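You operate a simulated robot arm through the tools that you are given. There is no shell and no other tool.

You run a simulated robot arm. Do the job below in one go: nothing can be reset, and whatever is moved stays where it is left.

JOB
Put one scoop of rice into the big steel bowl and pour about 200 ml of water over it.
Fine: full scoops from the rice tub with the large measuring scoop; water from the slim jar. Scoop and jar go back. Set down upright: what you pick out, slim jar.

Only the result counts: the job must be done as asked and must still hold three seconds after the hand-in. Knocking over, shifting, dropping, spilling or breaking anything else fails it.

ROBOT AND FRAMES
A 6-joint arm with a two-finger gripper, fixed in place. Base frame: the origin is on the floor under the middle of its stand, x ahead of it, y to its left, z up; the work surface is at about z = 88. Readings come in cm, degrees, newtons and seconds.
It reaches about 157.2 cm from its shoulder. Its first joint turns from -166.0 to 166.0 degrees. Payload 2.45 kg.
The tool frame sits at the grasp point between the pads (the TCP): z along the fingers, y along the line on which they close. The tips reach 2 cm beyond it. The gripper opens to 14 cm; its body begins 16.8 cm behind the TCP.
Orientation is that of the tool frame in the base frame, as a unit quaternion [w, x, y, z]. With the fingers straight down and closing along the base's y, the tool's x points along the base's -x, its y along +y and its z along -z.

CONTROLS
- The arm moves only by the tool servo_tool. Its argument "series" is one flat list of numbers, 7 for each row, row after row: the shift along the base's x, y, z in units of 25 mm (1.0 is 25 mm), then the turn, a rotation vector about the base's x, y, z in units of 8 degrees (1.0 is 8 degrees), then the opening in per cent of the stroke, from 0 (shut) to 100 (fully open). In form: [x, y, z, ax, ay, az, jaw, x, y, z, ax, ay, az, jaw, ...]. A call has 1 to 20 rows; each row shifts and turns the commanded pose from where the row before left it. A call with a number of a shift or a turn outside -1 to 1 is refused whole. Rows are played at 5 a second. More than 5 cm and 8.6 degrees between two rows, or a gripper value outside its range, and nothing of the call is played. A pose out of reach is approached as far as the arm can. The call stops where the force on the tool passes 40 N (or 10 N more than at its start, if that is more) or the arm is blocked; 0.2 s more then pass. Each finger travels about 4.5 cm/s and halts on what it meets, pressing with about 30 N; the grip force reading is that of the motor and also rises with nothing between the fingers. The clock runs only during rows and for 0.2 s after the last one: add rows that do not move to give the fingers time. It gives the time, the measured TCP pose, the force on the tool (base axes), the opening and the grip force at its end, in the units of the frame above (readings bear some noise), with the torque about the TCP (base axes, N m) and any sound that the robot's microphone picked up, and new pictures: "pictures" is both (left out), scene, wrist or none.
- Cameras (640 x 400 px; columns grow to the right, rows downward): "scene" is fixed at [5, 50.04, 165.88]; the picture's right is [-0.41, -0.91, 0.00], its down [-0.57, 0.26, -0.78] and it looks along [0.71, -0.32, -0.62] (base axes); focal length 321 px, centre (320, 200). "wrist" rides on the gripper at [7.8, 1.1, -20.9] in the tool frame; the picture's right is [-0.14, 0.99, 0.00], its down [-0.92, -0.13, -0.37] and it looks along [-0.37, -0.05, 0.93] (tool axes); focal length 280 px, centre (320, 200). There is no depth. A picture from a camera that has moved, and an enlarged one, comes with that camera's place and axes in the base frame and with its lens.
- zoom(camera, box): a new picture of the part [left, top, right, bottom] of that camera's present view, enlarged. The clock stands still meanwhile.
- hand_in(): hands the job in; it is judged then, once.

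Places have to be worked out from the pictures, the camera data and where the tool is seen. Open the gripper and draw the arm clear of the work before you hand the job in, unless the task says otherwise.

The tools are called as name(argument=value, ...) on one line, values as JSON. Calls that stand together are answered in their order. servo_tool: Moves the arm, as the interface text tells. Its arguments: {"type":"object","properties":{"series":{"type":"array","items":{"type":"number"}},"pictures":{"type":"string","enum":["both","scene","wrist","none"]}},"required":["series"]} The other tools are called the same way: zoom (camera, box) takes an enlarged picture of a part of a camera's view; hand_in () hands the job in.

At the start:

```text
time_s: 0.0
ee_pos: [73.28, -10.4, 133.61]
orientation: [0.0, 0.0, 1.0, 0.0]
ft_force: [-0.4, 0.6, 1.1]
wrist_torque: [-0.02, -0.01, 0.03]
width: 14.0
grasp_force: 0.0
```

scene: 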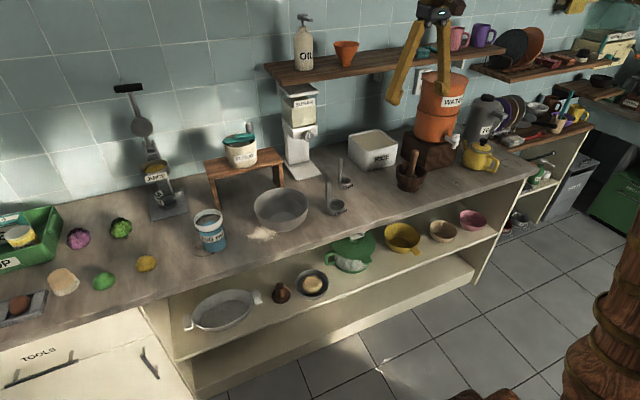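
wrist: 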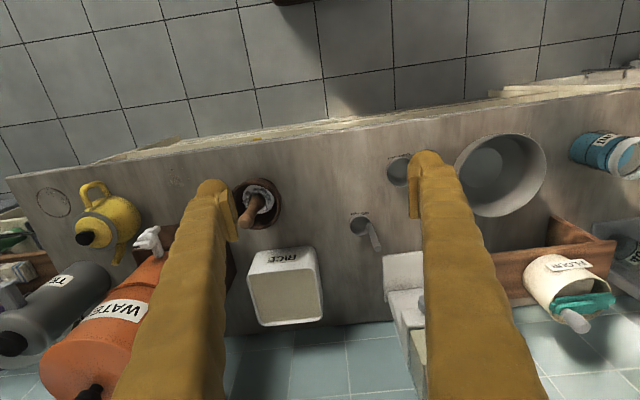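

I start by looking closely at the scene to identify the scoops, rice tub, jar and bowl before moving anything.

zoom(camera="scene", box=[240, 120, 440, 245])

zoom(camera="scene", box=[380, 60, 540, 220])

zoom(camera="scene", box=[460, 0, 640, 160])

zoom(camera="scene", box=[0, 180, 240, 400])

zoom(camera="wrist", box=[220, 120, 560, 340])

```text
3.20 times, centred on (340, 182) of scene
camera zoom: at [5.0, 50.04, 165.88], right [-0.41, -0.91, 0.0], down [-0.57, 0.26, -0.78], along [0.71, -0.32, -0.62], focal length 1027 px, centre (256, 256)
```

zoom: 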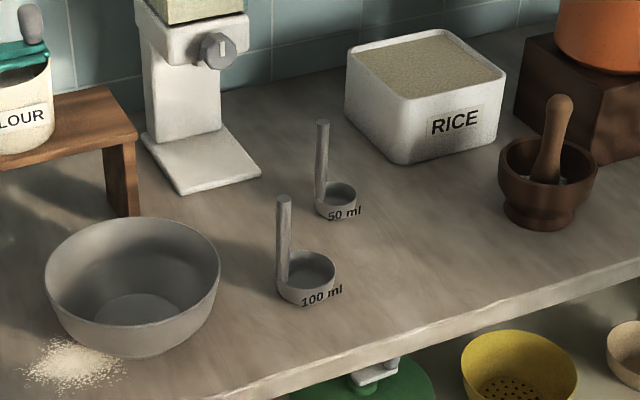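

```text
2.50 times, centred on (460, 140) of scene
camera zoom: at [5.0, 50.04, 165.88], right [-0.41, -0.91, 0.0], down [-0.57, 0.26, -0.78], along [0.71, -0.32, -0.62], focal length 802 px, centre (-30, 350)
```

zoom: 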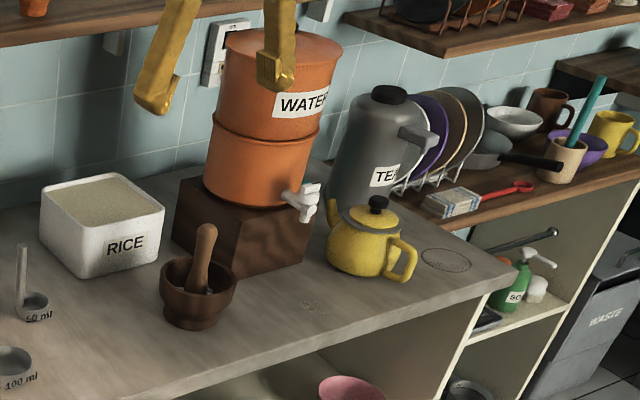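

```text
2.50 times, centred on (550, 80) of scene
camera zoom: at [5.0, 50.04, 165.88], right [-0.41, -0.91, 0.0], down [-0.57, 0.26, -0.78], along [0.71, -0.32, -0.62], focal length 802 px, centre (-255, 500)
```

zoom: 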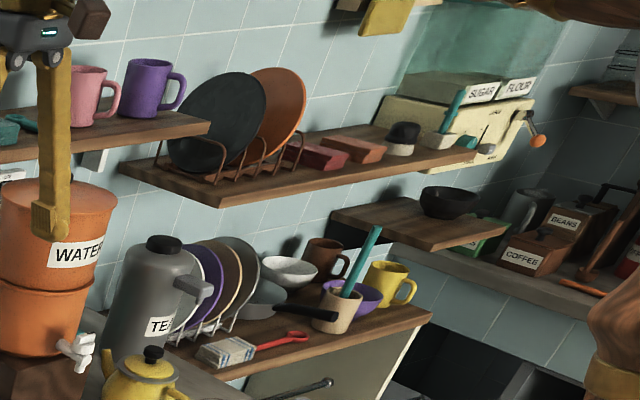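

```text
1.82 times, centred on (120, 290) of scene
camera zoom: at [5.0, 50.04, 165.88], right [-0.41, -0.91, 0.0], down [-0.57, 0.26, -0.78], along [0.71, -0.32, -0.62], focal length 583 px, centre (684, 36)
```

zoom: 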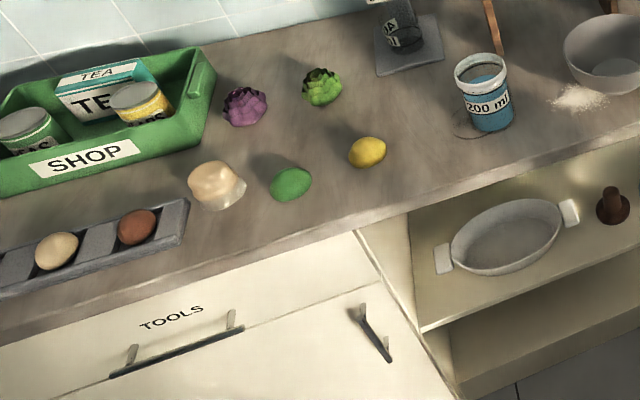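

```text
1.82 times, centred on (390, 230) of wrist
camera zoom: at [65.34, -9.26, 154.33], right [0.14, 0.99, 0.0], down [0.92, -0.13, 0.37], along [0.37, -0.05, -0.93], focal length 510 px, centre (193, 146)
```

zoom: 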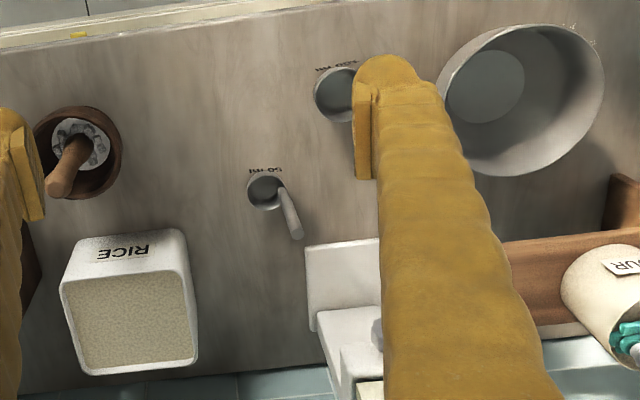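

Zooming on the presumed slim jar (blue, "200 ml") and on the flour spot near the bowl.

zoom(camera="scene", box=[170, 190, 250, 260])

zoom(camera="wrist", box=[540, 110, 640, 200])

zoom(camera="scene", box=[100, 70, 260, 240])

zoom(camera="scene", box=[300, 140, 380, 230])

```text
5.71 times, centred on (210, 225) of scene
camera zoom: at [5.0, 50.04, 165.88], right [-0.41, -0.91, 0.0], down [-0.57, 0.26, -0.78], along [0.71, -0.32, -0.62], focal length 1833 px, centre (949, 57)
```

zoom: 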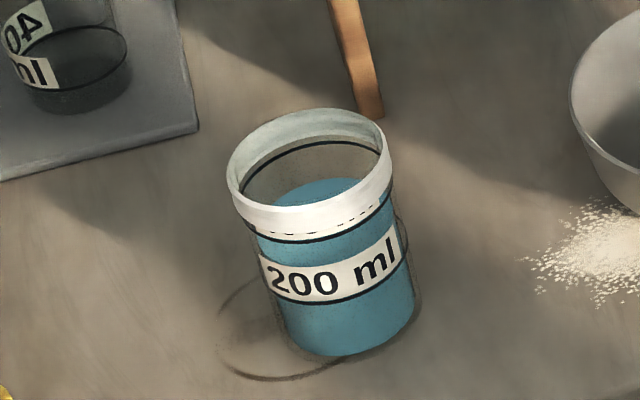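

```text
4.44 times, centred on (590, 155) of wrist
camera zoom: at [65.34, -9.26, 154.33], right [0.14, 0.99, 0.0], down [0.92, -0.13, 0.37], along [0.37, -0.05, -0.93], focal length 1246 px, centre (-880, 400)
```

zoom: 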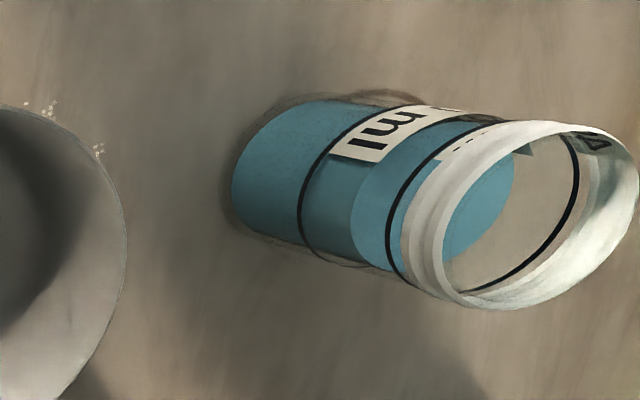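

```text
2.35 times, centred on (180, 155) of scene
camera zoom: at [5.0, 50.04, 165.88], right [-0.41, -0.91, 0.0], down [-0.57, 0.26, -0.78], along [0.71, -0.32, -0.62], focal length 755 px, centre (649, 306)
```

zoom: 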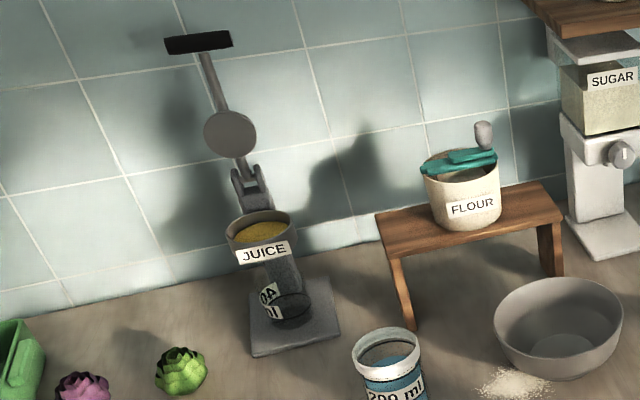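

```text
4.44 times, centred on (340, 185) of scene
camera zoom: at [5.0, 50.04, 165.88], right [-0.41, -0.91, 0.0], down [-0.57, 0.26, -0.78], along [0.71, -0.32, -0.62], focal length 1426 px, centre (231, 267)
```

zoom: 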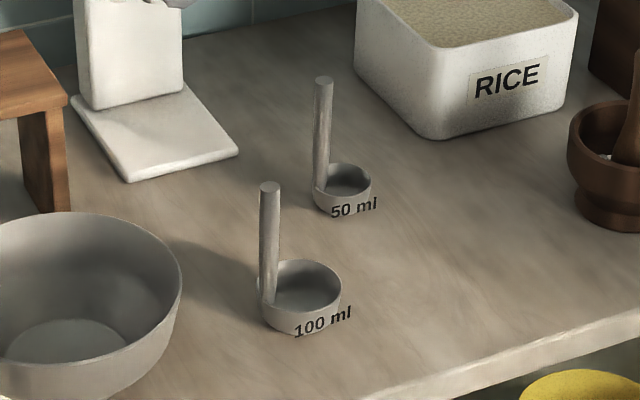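

The slim jar with water stands at about (86, 51), the steel bowl at about (86, 27), the 100 ml scoop at about (86, 7) with its upright handle at its +y side, and the rice tub at about (112, -24). I'll first back off, move left and tilt the fingers forward by 45° to view the big scoop and the shelf from nearby.

servo_tool(series=[-0.3, 0.8, -0.6, 0, -0.5625, 0, 100, -0.3, 0.8, -0.6, 0, -0.5625, 0, 100, -0.3, 0.8, -0.6, 0, -0.5625, 0, 100, -0.3, 0.8, -0.6, 0, -0.5625, 0, 100, -0.3, 0.8, -0.6, 0, -0.5625, 0, 100, -0.3, 0.8, -0.6, 0, -0.5625, 0, 100, -0.3, 0.8, -0.6, 0, -0.5625, 0, 100, -0.3, 0.8, -0.6, 0, -0.5625, 0, 100, -0.3, 0.8, -0.6, 0, -0.5625, 0, 100, -0.3, 0.8, -0.6, 0, -0.5625, 0, 100, 0, 0, 0, 0, 0, 0, 100], pictures="both")

```text
time_s: 2.4
ee_pos: [65.44, 9.73, 118.69]
orientation: [0.383, -0.001, 0.924, 0.0]
ft_force: [-0.6, -0.5, 0.0]
wrist_torque: [-0.05, 0.01, -0.01]
width: 14.0
grasp_force: 0.2
camera wrist: at [45.15, 10.91, 127.75], right [0.1, 0.99, 0.1], down [0.39, -0.13, 0.91], along [0.92, -0.05, -0.4], focal length 280 px, centre (320, 200)
```

scene: 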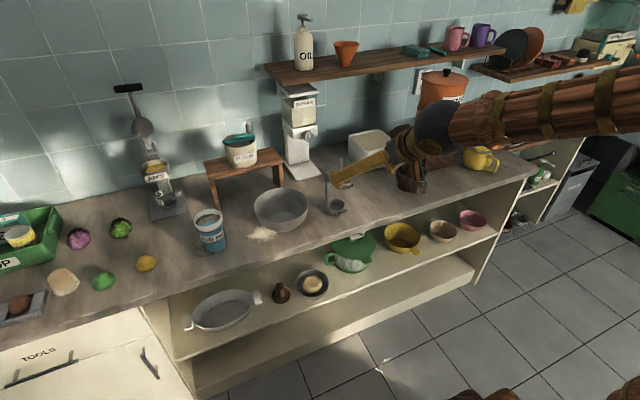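
wrist: 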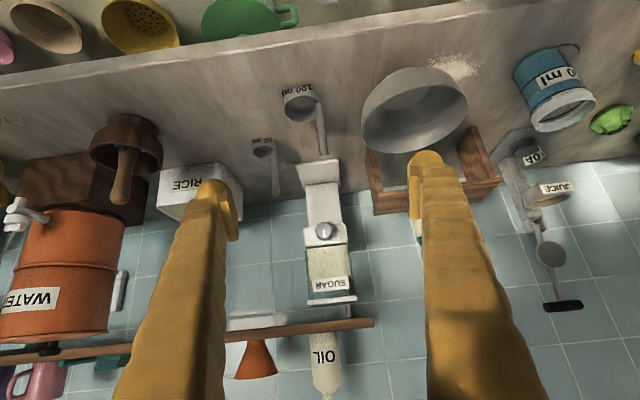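

The view is good. I zoom on the scoop, shelf and tub to triangulate them.

zoom(camera="wrist", box=[240, 70, 380, 210])

zoom(camera="wrist", box=[140, 150, 390, 400])

zoom(camera="wrist", box=[500, 30, 610, 140])

zoom(camera="scene", box=[250, 20, 450, 200])

```text
2.86 times, centred on (310, 140) of wrist
camera zoom: at [45.15, 10.91, 127.75], right [0.1, 0.99, 0.1], down [0.39, -0.13, 0.91], along [0.92, -0.05, -0.4], focal length 801 px, centre (349, 371)
```

zoom: 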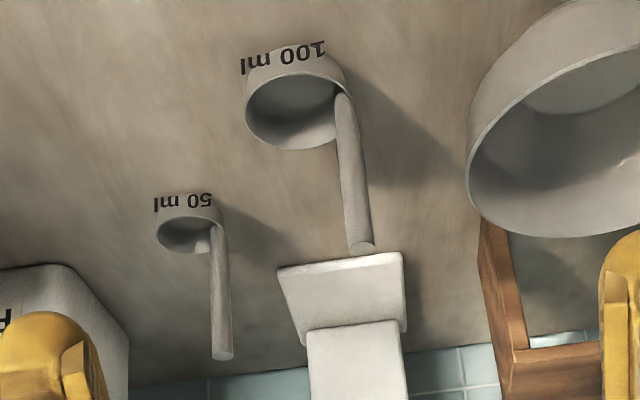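

```text
1.60 times, centred on (265, 275) of wrist
camera zoom: at [45.15, 10.91, 127.75], right [0.1, 0.99, 0.1], down [0.39, -0.13, 0.91], along [0.92, -0.05, -0.4], focal length 449 px, centre (408, 80)
```

zoom: 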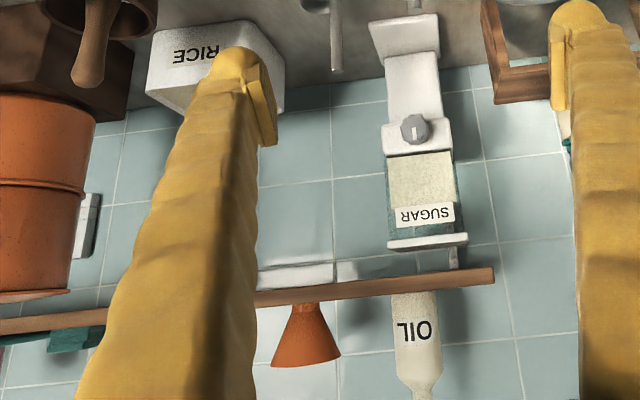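

```text
3.64 times, centred on (555, 85) of wrist
camera zoom: at [45.15, 10.91, 127.75], right [0.1, 0.99, 0.1], down [0.39, -0.13, 0.91], along [0.92, -0.05, -0.4], focal length 1020 px, centre (-534, 618)
```

zoom: 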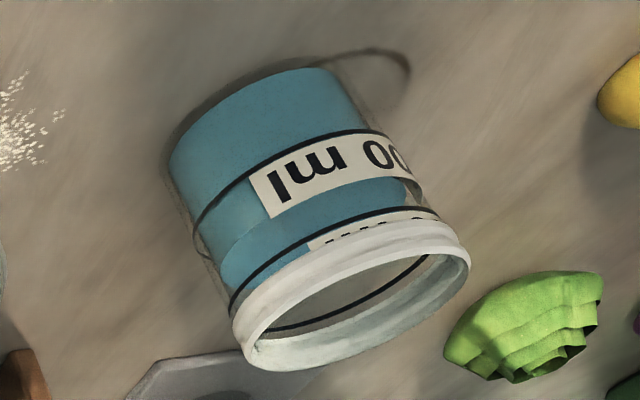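

```text
2.22 times, centred on (350, 110) of scene
camera zoom: at [5.0, 50.04, 165.88], right [-0.41, -0.91, 0.0], down [-0.57, 0.26, -0.78], along [0.71, -0.32, -0.62], focal length 713 px, centre (253, 400)
```

zoom: 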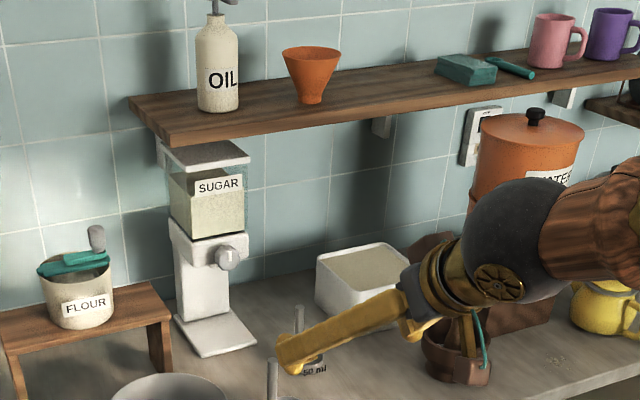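

The 100 ml scoop's handle stands at about (86.4, 10.0) with its top at z≈102; the bowl's right rim is at y≈17.3, so I narrow the opening to 5 cm and come in along the 45° line to a spot ~12 cm short of the handle.

servo_tool(series=[0.8, 0.05, -0.72, 0, 0, 0, 36, 0.8, 0.05, -0.72, 0, 0, 0, 36, 0.8, 0, -0.72, 0, 0, 0, 36, 0.8, 0, -0.72, 0, 0, 0, 36, 0.6, 0, -0.6, 0, 0, 0, 36, 0, 0, 0, 0, 0, 0, 36, 0, 0, 0, 0, 0, 0, 36], pictures="both")

```text
time_s: 4.0
ee_pos: [75.24, 9.74, 110.14]
orientation: [0.383, 0.0, 0.924, 0.0]
ft_force: [-0.1, 0.3, 0.1]
wrist_torque: [-0.01, -0.01, 0.02]
width: 5.03
grasp_force: 0.0
camera wrist: at [54.95, 10.82, 119.15], right [0.1, 0.99, 0.1], down [0.39, -0.13, 0.91], along [0.92, -0.05, -0.4], focal length 280 px, centre (320, 200)
```

scene: 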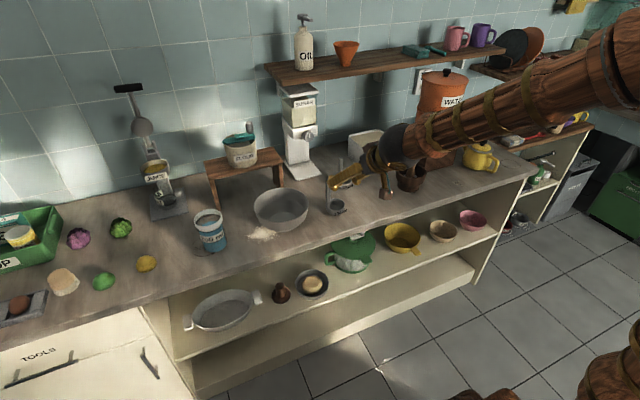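
wrist: 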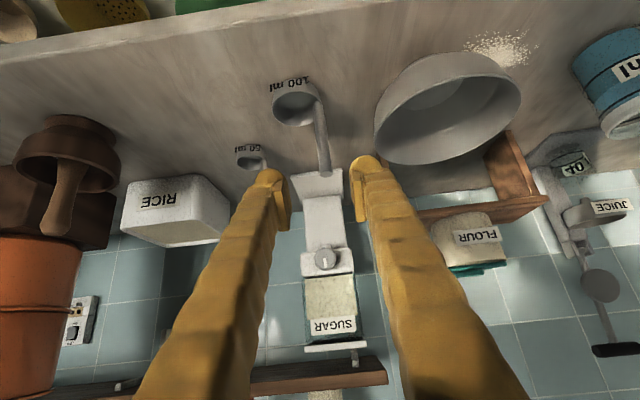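

The handle is centred between the fingers (handle at y≈9.9). I advance along the tool line so that the handle sits at the grasp point at z≈99, then check before closing.

servo_tool(series=[0.9, 0.02, -0.9, 0, 0, 0, 36, 0.9, 0.02, -0.9, 0, 0, 0, 36, 0.9, 0.02, -0.9, 0, 0, 0, 36, 0.9, 0.02, -0.9, 0, 0, 0, 36, 0.86, 0, -0.85, 0, 0, 0, 36, 0, 0, 0, 0, 0, 0, 36], pictures="both")

zoom(camera="wrist", box=[240, 80, 420, 220])

zoom(camera="scene", box=[300, 140, 400, 230])

```text
time_s: 5.4
ee_pos: [86.39, 10.1, 98.67]
orientation: [0.383, 0.001, 0.924, 0.0]
ft_force: [-0.1, 0.5, 1.0]
wrist_torque: [-0.03, -0.03, -0.03]
width: 5.02
grasp_force: 0.0
camera wrist: at [66.07, 11.21, 107.83], right [0.1, 0.99, 0.1], down [0.39, -0.13, 0.91], along [0.92, -0.05, -0.4], focal length 280 px, centre (320, 200)
```

scene: 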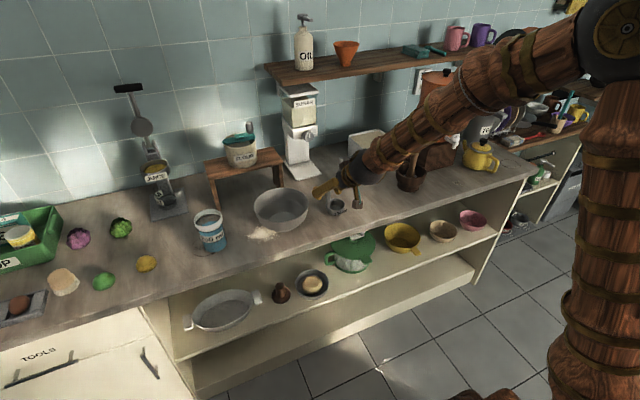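
wrist: 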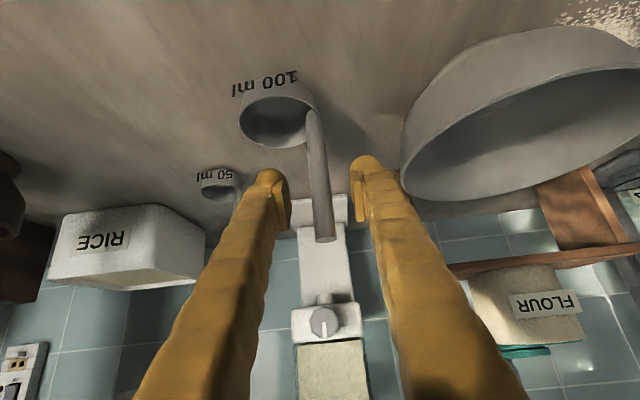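

```text
2.86 times, centred on (330, 150) of wrist
camera zoom: at [66.07, 11.21, 107.83], right [0.1, 0.99, 0.1], down [0.39, -0.13, 0.91], along [0.92, -0.05, -0.4], focal length 801 px, centre (291, 343)
```

zoom: 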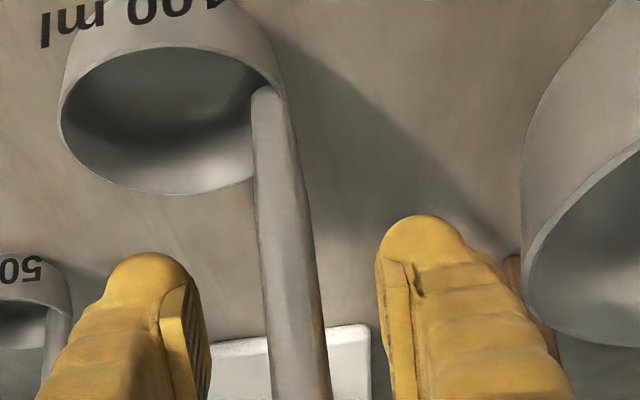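

```text
4.44 times, centred on (350, 185) of scene
camera zoom: at [5.0, 50.04, 165.88], right [-0.41, -0.91, 0.0], down [-0.57, 0.26, -0.78], along [0.71, -0.32, -0.62], focal length 1426 px, centre (187, 267)
```

zoom: 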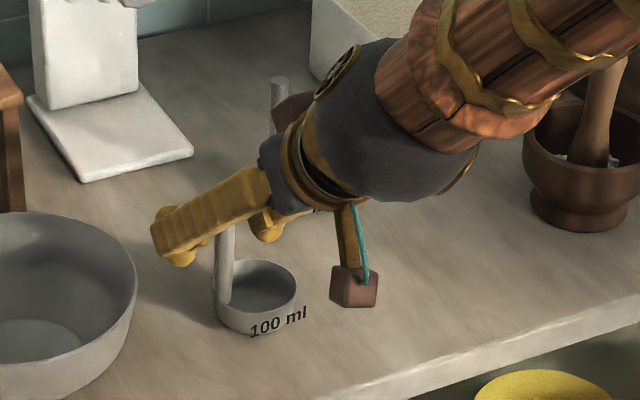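

The handle is at the grasp point between the pads. I close on it.

servo_tool(series=[0, 0, 0, 0, 0, 0, 25, 0, 0, 0, 0, 0, 0, 15, 0, 0, 0, 0, 0, 0, 5, 0, 0, 0, 0, 0, 0, 0, 0, 0, 0, 0, 0, 0, 0, 0, 0, 0, 0, 0, 0, 0], pictures="both")

zoom(camera="scene", box=[300, 140, 400, 230])

zoom(camera="wrist", box=[200, 60, 440, 260])

```text
time_s: 6.8
ee_pos: [86.41, 10.09, 98.76]
orientation: [0.383, 0.0, 0.924, 0.0]
ft_force: [0.2, 1.1, -0.5]
wrist_torque: [0.02, 0.01, 0.04]
width: 1.21
grasp_force: 29.9
camera wrist: at [66.06, 11.21, 107.84], right [0.1, 0.99, 0.1], down [0.39, -0.13, 0.91], along [0.92, -0.05, -0.4], focal length 280 px, centre (320, 200)
```

scene: 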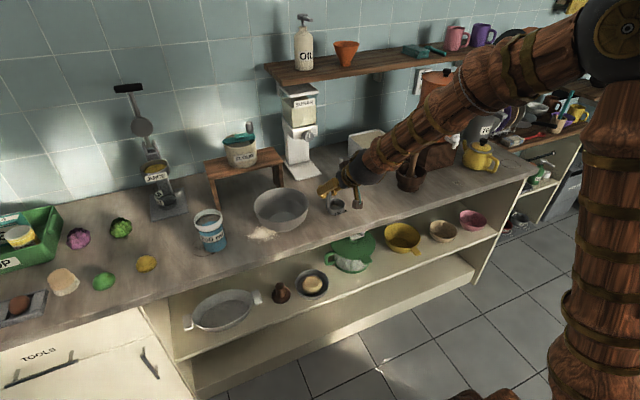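
wrist: 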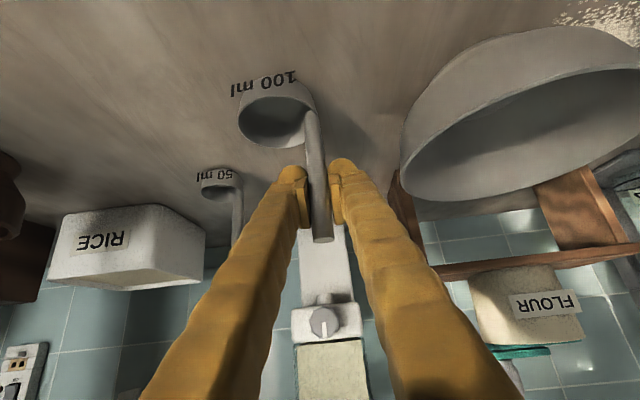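

```text
4.44 times, centred on (350, 185) of scene
camera zoom: at [5.0, 50.04, 165.88], right [-0.41, -0.91, 0.0], down [-0.57, 0.26, -0.78], along [0.71, -0.32, -0.62], focal length 1426 px, centre (187, 267)
```

zoom: 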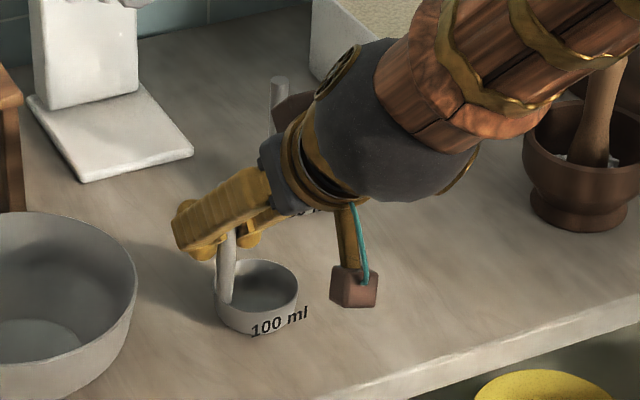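

```text
2.00 times, centred on (320, 160) of wrist
camera zoom: at [66.06, 11.21, 107.84], right [0.1, 0.99, 0.1], down [0.39, -0.13, 0.91], along [0.92, -0.05, -0.4], focal length 561 px, centre (320, 280)
```

zoom: 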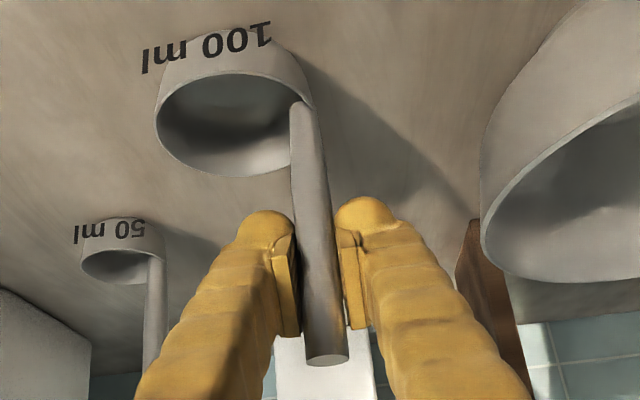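

The scoop is gripped (1.2 cm wide handle, 30 N). Before lifting I zoom on the rice tub to measure it.

zoom(camera="wrist", box=[30, 180, 230, 310])

zoom(camera="scene", box=[330, 110, 430, 200])

```text
3.08 times, centred on (130, 245) of wrist
camera zoom: at [66.06, 11.21, 107.84], right [0.1, 0.99, 0.1], down [0.39, -0.13, 0.91], along [0.92, -0.05, -0.4], focal length 863 px, centre (905, 62)
```

zoom: 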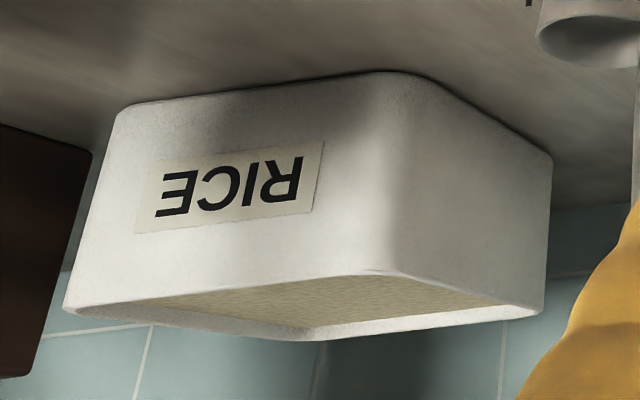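

```text
4.44 times, centred on (380, 155) of scene
camera zoom: at [5.0, 50.04, 165.88], right [-0.41, -0.91, 0.0], down [-0.57, 0.26, -0.78], along [0.71, -0.32, -0.62], focal length 1426 px, centre (53, 400)
```

zoom: 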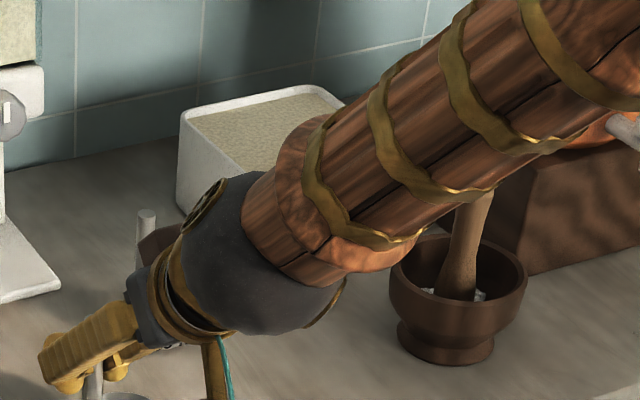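

Tub: x≈105–121, y≈−33 to −16.5, rim z≈98.6, rice just below the rim; the shelf overhang starts at x≈110.7, z≈128, so the 45° hand stays under it. I lift the scoop straight up to z≈116.

servo_tool(series=[0, 0, 0.5, 0, 0, 0, 0, 0, 0, 1, 0, 0, 0, 0, 0, 0, 1, 0, 0, 0, 0, 0, 0, 1, 0, 0, 0, 0, 0, 0, 1, 0, 0, 0, 0, 0, 0, 1, 0, 0, 0, 0, 0, 0, 1, 0, 0, 0, 0, 0, 0, 0.4, 0, 0, 0, 0, 0, 0, 0, 0, 0, 0, 0], pictures="both")

zoom(camera="scene", box=[290, 110, 430, 230])

```text
time_s: 8.8
ee_pos: [86.51, 10.13, 116.06]
orientation: [0.383, 0.0, 0.924, 0.0]
ft_force: [-0.3, -0.3, -0.7]
wrist_torque: [0.03, -0.01, 0.0]
width: 1.18
grasp_force: 30.0
camera wrist: at [65.97, 11.36, 125.17], right [0.1, 0.99, 0.1], down [0.39, -0.13, 0.91], along [0.92, -0.05, -0.4], focal length 280 px, centre (320, 200)
```

scene: 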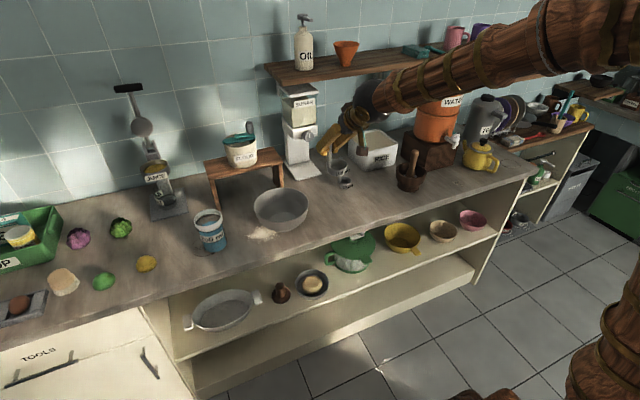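
wrist: 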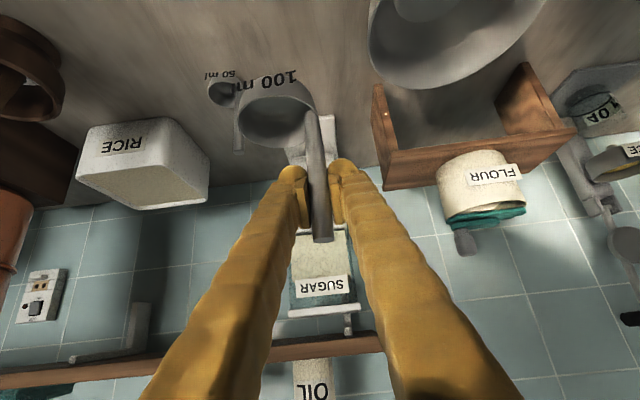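

```text
3.33 times, centred on (360, 170) of scene
camera zoom: at [5.0, 50.04, 165.88], right [-0.41, -0.91, 0.0], down [-0.57, 0.26, -0.78], along [0.71, -0.32, -0.62], focal length 1070 px, centre (187, 300)
```

zoom: 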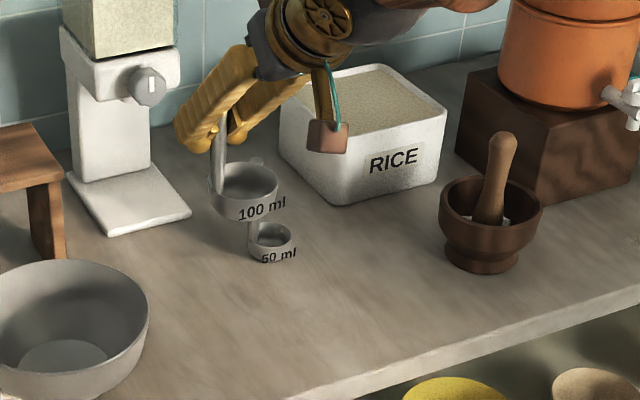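

The scoop hangs upright and unslipped. I carry it over the tub to about (112.5, −24.5, 114).

servo_tool(series=[0.743, -0.989, 0, 0, 0, 0, 0, 0.743, -0.989, 0, 0, 0, 0, 0, 0.743, -0.989, 0, 0, 0, 0, 0, 0.743, -0.989, 0, 0, 0, 0, 0, 0.743, -0.989, 0, 0, 0, 0, 0, 0.743, -0.989, 0, 0, 0, 0, 0, 0.743, -0.989, 0, 0, 0, 0, 0, 0.743, -0.989, 0, 0, 0, 0, 0, 0.743, -0.989, 0, 0, 0, 0, 0, 0.743, -0.989, 0, 0, 0, 0, 0, 0.743, -0.989, 0, 0, 0, 0, 0, 0.743, -0.989, -0.2, 0, 0, 0, 0, 0.743, -0.989, -0.3, 0, 0, 0, 0, 0.743, -0.989, -0.3, 0, 0, 0, 0, 0, 0, 0, 0, 0, 0, 0], pictures="both")

zoom(camera="scene", box=[320, 80, 460, 200])

zoom(camera="wrist", box=[200, 60, 440, 260])

```text
time_s: 12.0
ee_pos: [112.56, -24.71, 113.7]
orientation: [0.382, 0.0, 0.924, 0.0]
ft_force: [-0.5, -0.2, -1.9]
wrist_torque: [0.03, 0.01, 0.01]
width: 1.17
grasp_force: 29.8
camera wrist: at [92.12, -23.51, 122.84], right [0.1, 0.99, 0.1], down [0.39, -0.13, 0.91], along [0.92, -0.05, -0.4], focal length 280 px, centre (320, 200)
```

scene: 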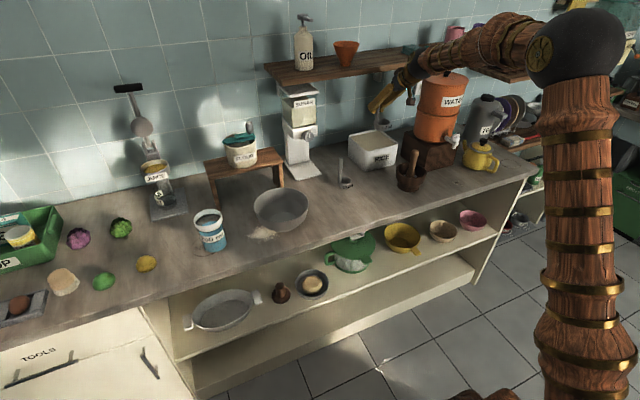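
wrist: 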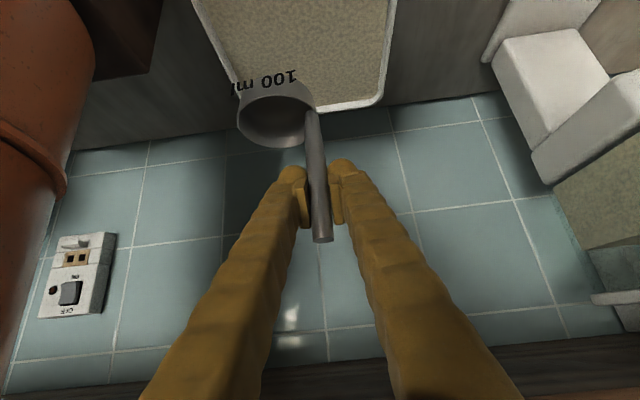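

```text
3.33 times, centred on (390, 140) of scene
camera zoom: at [5.0, 50.04, 165.88], right [-0.41, -0.91, 0.0], down [-0.57, 0.26, -0.78], along [0.71, -0.32, -0.62], focal length 1070 px, centre (87, 400)
```

zoom: 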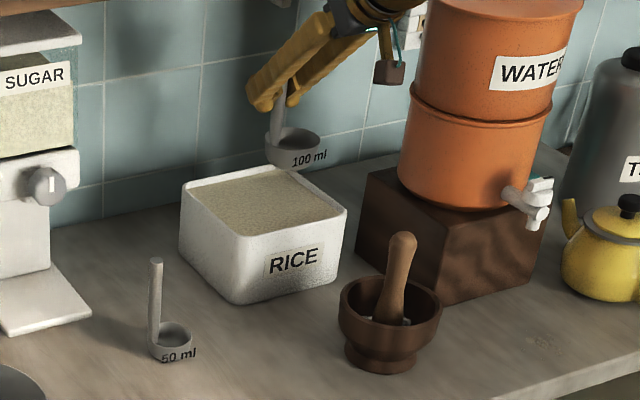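

```text
2.00 times, centred on (320, 160) of wrist
camera zoom: at [92.12, -23.51, 122.84], right [0.1, 0.99, 0.1], down [0.39, -0.13, 0.91], along [0.92, -0.05, -0.4], focal length 561 px, centre (320, 280)
```

zoom: 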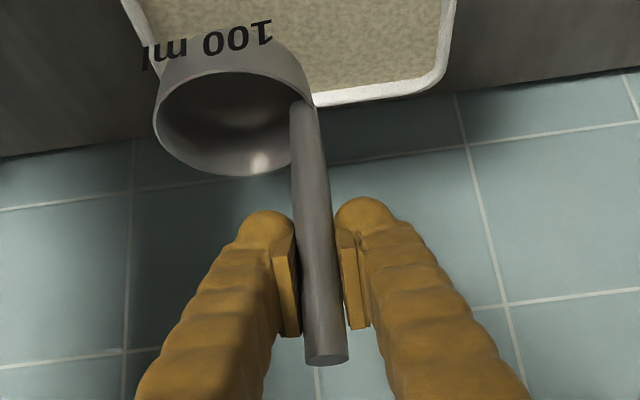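

The cup is over the rice (tub interior y≈−32 to −17, x≈105.5–120). I tilt the scoop 32° about x so its far lip leads down, still above the rice.

servo_tool(series=[0, 0.04, 0, 1, 0, 0, 0, 0, 0.04, 0, 1, 0, 0, 0, 0, 0, 0, 1, 0, 0, 0, 0, 0, 0, 1, 0, 0, 0, 0, 0, 0, 0, 0, 0, 0], pictures="both")

zoom(camera="scene", box=[320, 80, 460, 200])

zoom(camera="wrist", box=[150, 0, 450, 240])

```text
time_s: 13.2
ee_pos: [112.41, -24.29, 113.95]
orientation: [0.369, 0.106, 0.888, 0.255]
ft_force: [-0.3, 0.4, -0.3]
wrist_torque: [-0.02, 0.01, -0.02]
width: 1.14
grasp_force: 29.9
camera wrist: at [92.06, -28.25, 122.21], right [0.1, 0.79, 0.61], down [0.39, -0.59, 0.71], along [0.92, 0.17, -0.36], focal length 280 px, centre (320, 200)
```

scene: 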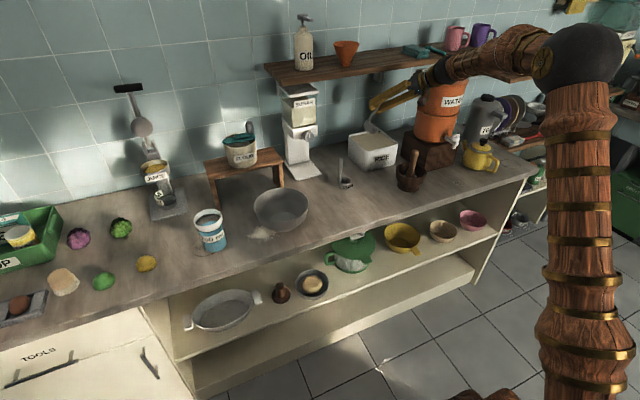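
wrist: 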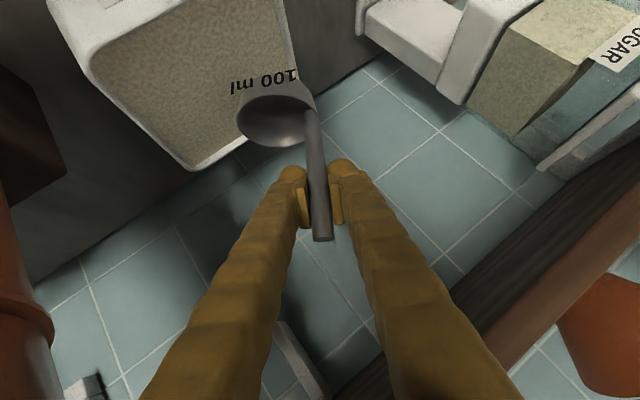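

```text
3.33 times, centred on (390, 140) of scene
camera zoom: at [5.0, 50.04, 165.88], right [-0.41, -0.91, 0.0], down [-0.57, 0.26, -0.78], along [0.71, -0.32, -0.62], focal length 1070 px, centre (87, 400)
```

zoom: 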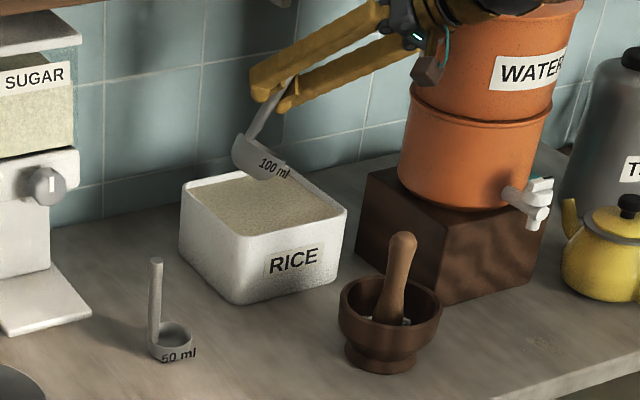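

```text
1.67 times, centred on (300, 120) of wrist
camera zoom: at [92.06, -28.25, 122.21], right [0.1, 0.79, 0.61], down [0.39, -0.59, 0.71], along [0.92, 0.17, -0.36], focal length 467 px, centre (353, 333)
```

zoom: 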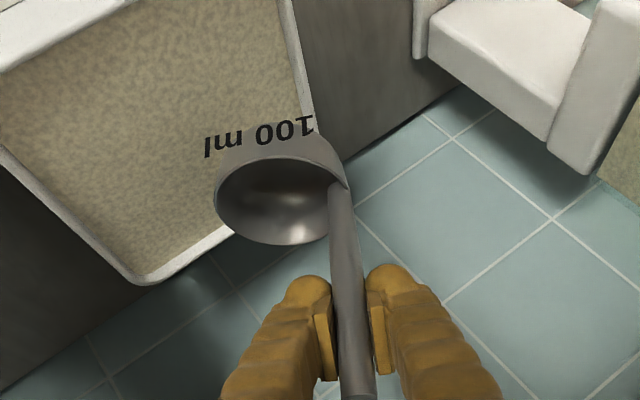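

The tilted cup is above the rice with about 1.5 cm to the right wall. I plunge straight down to z≈103.5, watching the force.

servo_tool(series=[0, 0, -1, 0, 0, 0, 0, 0, 0, -0.8, 0, 0, 0, 0, 0, 0, -0.6, 0, 0, 0, 0, 0, 0, -0.5, 0, 0, 0, 0, 0, 0, -0.5, 0, 0, 0, 0, 0, 0, -0.4, 0, 0, 0, 0, 0, 0, -0.38, 0, 0, 0, 0, 0, 0, 0, 0, 0, 0, 0], pictures="both")

zoom(camera="scene", box=[320, 80, 460, 200])

zoom(camera="wrist", box=[150, 0, 450, 240])

```text
time_s: 15.0
ee_pos: [112.27, -24.3, 103.64]
orientation: [0.368, 0.105, 0.888, 0.254]
ft_force: [0.3, 0.3, -1.3]
wrist_torque: [-0.04, -0.01, 0.0]
width: 1.13
grasp_force: 30.1
camera wrist: at [92.02, -28.33, 111.74], right [0.1, 0.79, 0.61], down [0.39, -0.59, 0.71], along [0.92, 0.17, -0.36], focal length 280 px, centre (320, 200)
```

scene: 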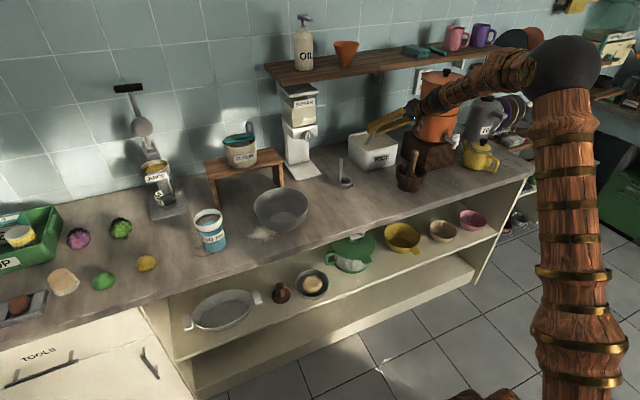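
wrist: 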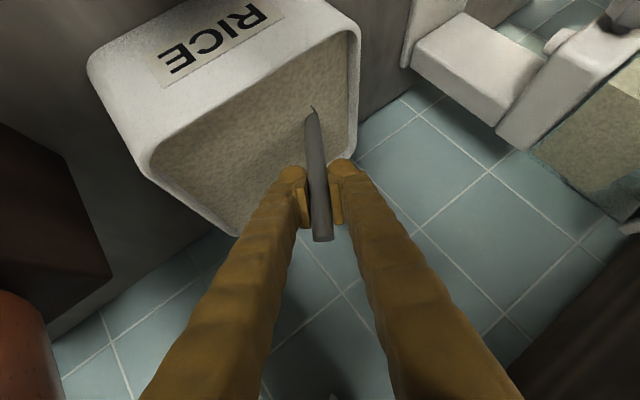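

```text
3.33 times, centred on (390, 140) of scene
camera zoom: at [5.0, 50.04, 165.88], right [-0.41, -0.91, 0.0], down [-0.57, 0.26, -0.78], along [0.71, -0.32, -0.62], focal length 1070 px, centre (87, 400)
```

zoom: 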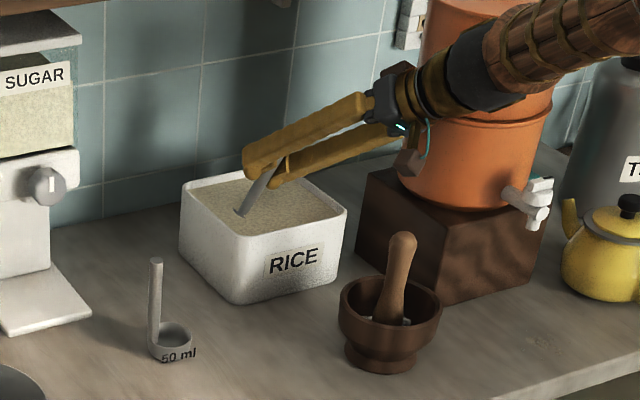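

```text
1.67 times, centred on (300, 120) of wrist
camera zoom: at [92.02, -28.33, 111.74], right [0.1, 0.79, 0.61], down [0.39, -0.59, 0.71], along [0.92, 0.17, -0.36], focal length 467 px, centre (353, 333)
```

zoom: 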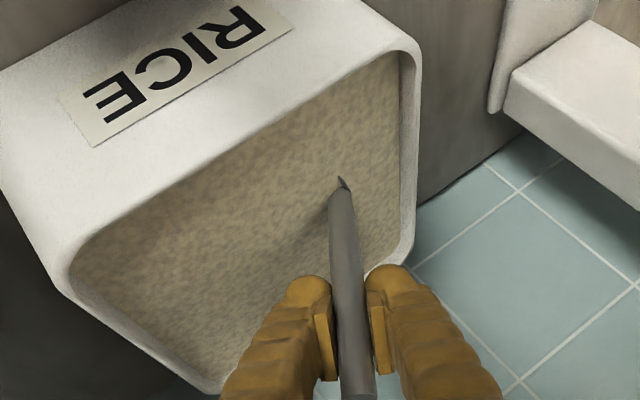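

The cup is fully under the rice surface with almost no force. I now level the scoop (−32° about x) beneath the surface, then lift slowly straight up.

servo_tool(series=[0, 0, 0, -0.5, 0, 0, 0, 0, 0, 0, -0.5, 0, 0, 0, 0, 0, 0, -0.5, 0, 0, 0, 0, 0, 0, -0.5, 0, 0, 0, 0, 0, 0, -0.5, 0, 0, 0, 0, 0, 0, -0.5, 0, 0, 0, 0, 0, 0, -0.5, 0, 0, 0, 0, 0, 0, -0.5, 0, 0, 0, 0, 0, 0, 0, 0, 0, 0], pictures="both")

zoom(camera="wrist", box=[150, 0, 450, 240])

```text
time_s: 17.0
ee_pos: [112.48, -24.32, 103.52]
orientation: [0.382, -0.001, 0.924, -0.001]
ft_force: [0.1, 0.1, -1.9]
wrist_torque: [0.02, -0.02, 0.04]
width: 1.14
grasp_force: 29.8
camera wrist: at [92.1, -23.17, 112.63], right [0.1, 0.99, 0.1], down [0.39, -0.13, 0.91], along [0.92, -0.05, -0.4], focal length 280 px, centre (320, 200)
```

scene: 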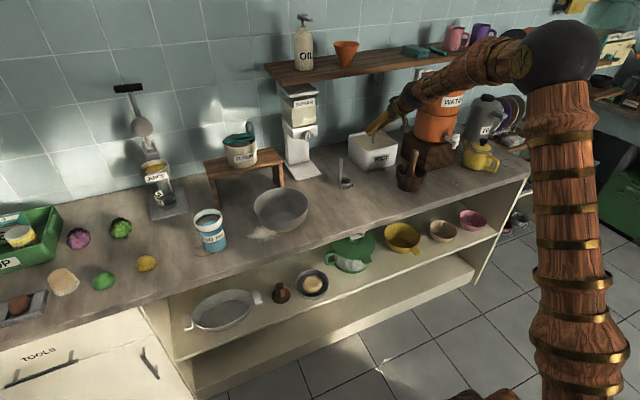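
wrist: 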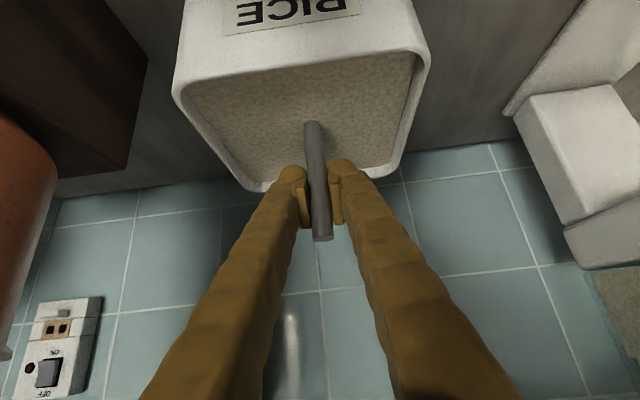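

```text
1.67 times, centred on (300, 120) of wrist
camera zoom: at [92.1, -23.17, 112.63], right [0.1, 0.99, 0.1], down [0.39, -0.13, 0.91], along [0.92, -0.05, -0.4], focal length 467 px, centre (353, 333)
```

zoom: 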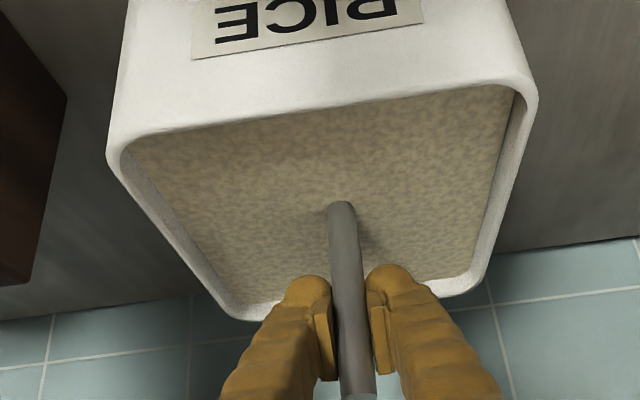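

The scoop is level under the rice. I lift slowly straight up to z≈114 and check the fill.

servo_tool(series=[0, 0, 0.25, 0, 0, 0, 0, 0, 0, 0.25, 0, 0, 0, 0, 0, 0, 0.25, 0, 0, 0, 0, 0, 0, 0.25, 0, 0, 0, 0, 0, 0, 0.25, 0, 0, 0, 0, 0, 0, 0.3, 0, 0, 0, 0, 0, 0, 0.3, 0, 0, 0, 0, 0, 0, 0.4, 0, 0, 0, 0, 0, 0, 0.5, 0, 0, 0, 0, 0, 0, 0.5, 0, 0, 0, 0, 0, 0, 0.5, 0, 0, 0, 0, 0, 0, 0.4, 0, 0, 0, 0, 0, 0, 0, 0, 0, 0, 0, 0, 0, 0, 0, 0, 0, 0], pictures="both")

zoom(camera="wrist", box=[150, 0, 450, 240])

zoom(camera="scene", box=[320, 80, 460, 200])

```text
time_s: 20.0
ee_pos: [112.38, -24.49, 113.88]
orientation: [0.383, 0.0, 0.924, 0.0]
ft_force: [-0.5, 0.7, -1.5]
wrist_torque: [0.05, 0.0, -0.02]
width: 1.12
grasp_force: 29.8
camera wrist: at [92.02, -23.31, 123.04], right [0.1, 0.99, 0.1], down [0.39, -0.13, 0.91], along [0.92, -0.05, -0.4], focal length 280 px, centre (320, 200)
```

scene: 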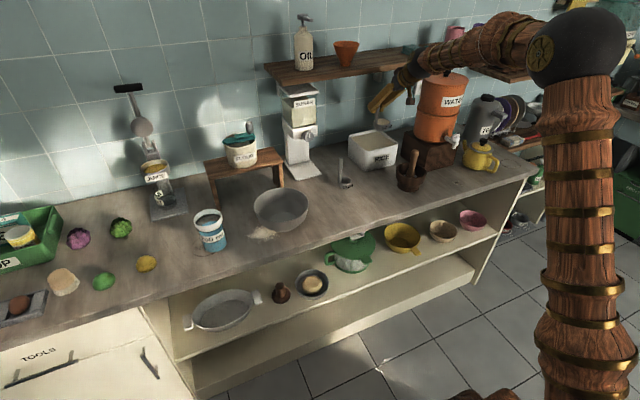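
wrist: 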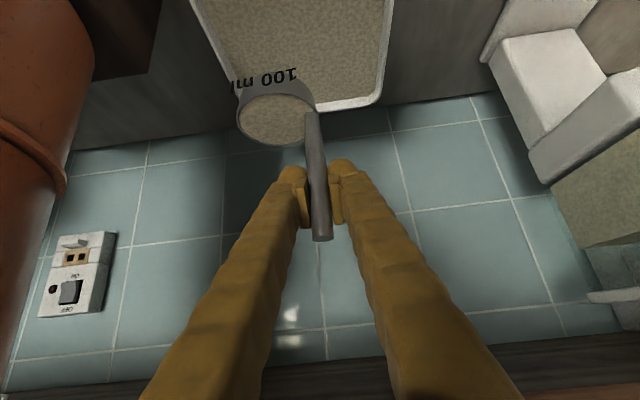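

```text
1.67 times, centred on (300, 120) of wrist
camera zoom: at [92.02, -23.31, 123.04], right [0.1, 0.99, 0.1], down [0.39, -0.13, 0.91], along [0.92, -0.05, -0.4], focal length 467 px, centre (353, 333)
```

zoom: 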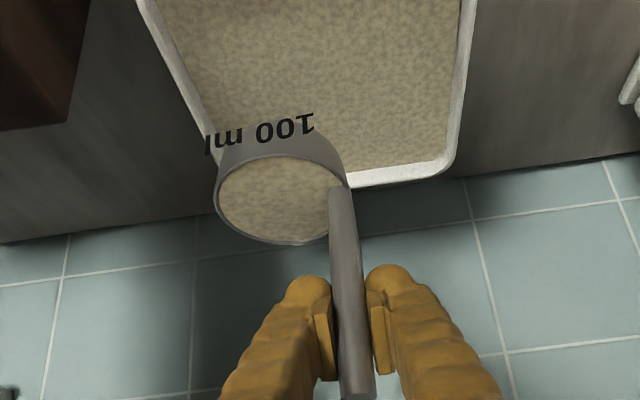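

```text
3.33 times, centred on (390, 140) of scene
camera zoom: at [5.0, 50.04, 165.88], right [-0.41, -0.91, 0.0], down [-0.57, 0.26, -0.78], along [0.71, -0.32, -0.62], focal length 1070 px, centre (87, 400)
```

zoom: 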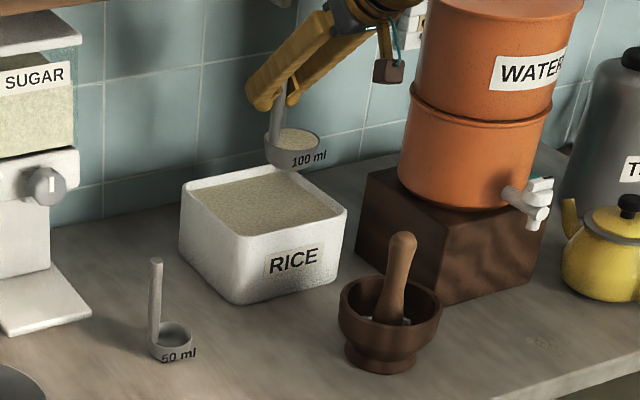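

The scoop is level-full. I zoom on the bowl to fix its centre and rim height before carrying the scoop over.

zoom(camera="scene", box=[230, 170, 330, 250])

zoom(camera="scene", box=[180, 190, 250, 260])

```text
5.00 times, centred on (280, 210) of scene
camera zoom: at [5.0, 50.04, 165.88], right [-0.41, -0.91, 0.0], down [-0.57, 0.26, -0.78], along [0.71, -0.32, -0.62], focal length 1604 px, centre (520, 150)
```

zoom: 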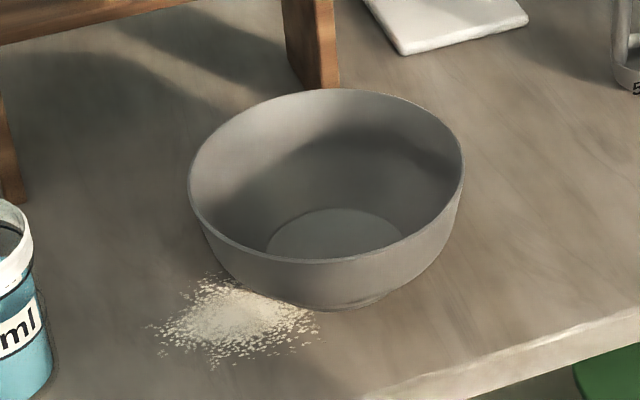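

```text
5.71 times, centred on (215, 225) of scene
camera zoom: at [5.0, 50.04, 165.88], right [-0.41, -0.91, 0.0], down [-0.57, 0.26, -0.78], along [0.71, -0.32, -0.62], focal length 1833 px, centre (920, 57)
```

zoom: 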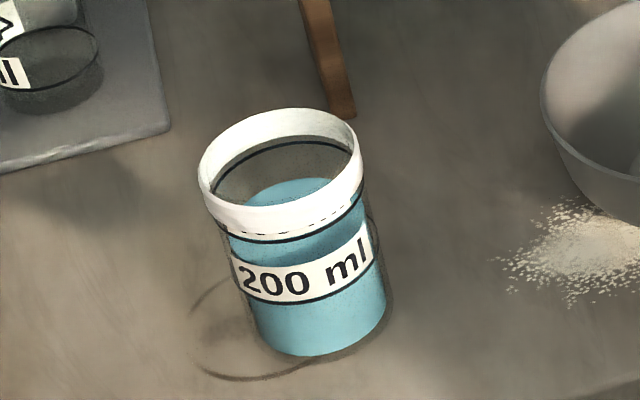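

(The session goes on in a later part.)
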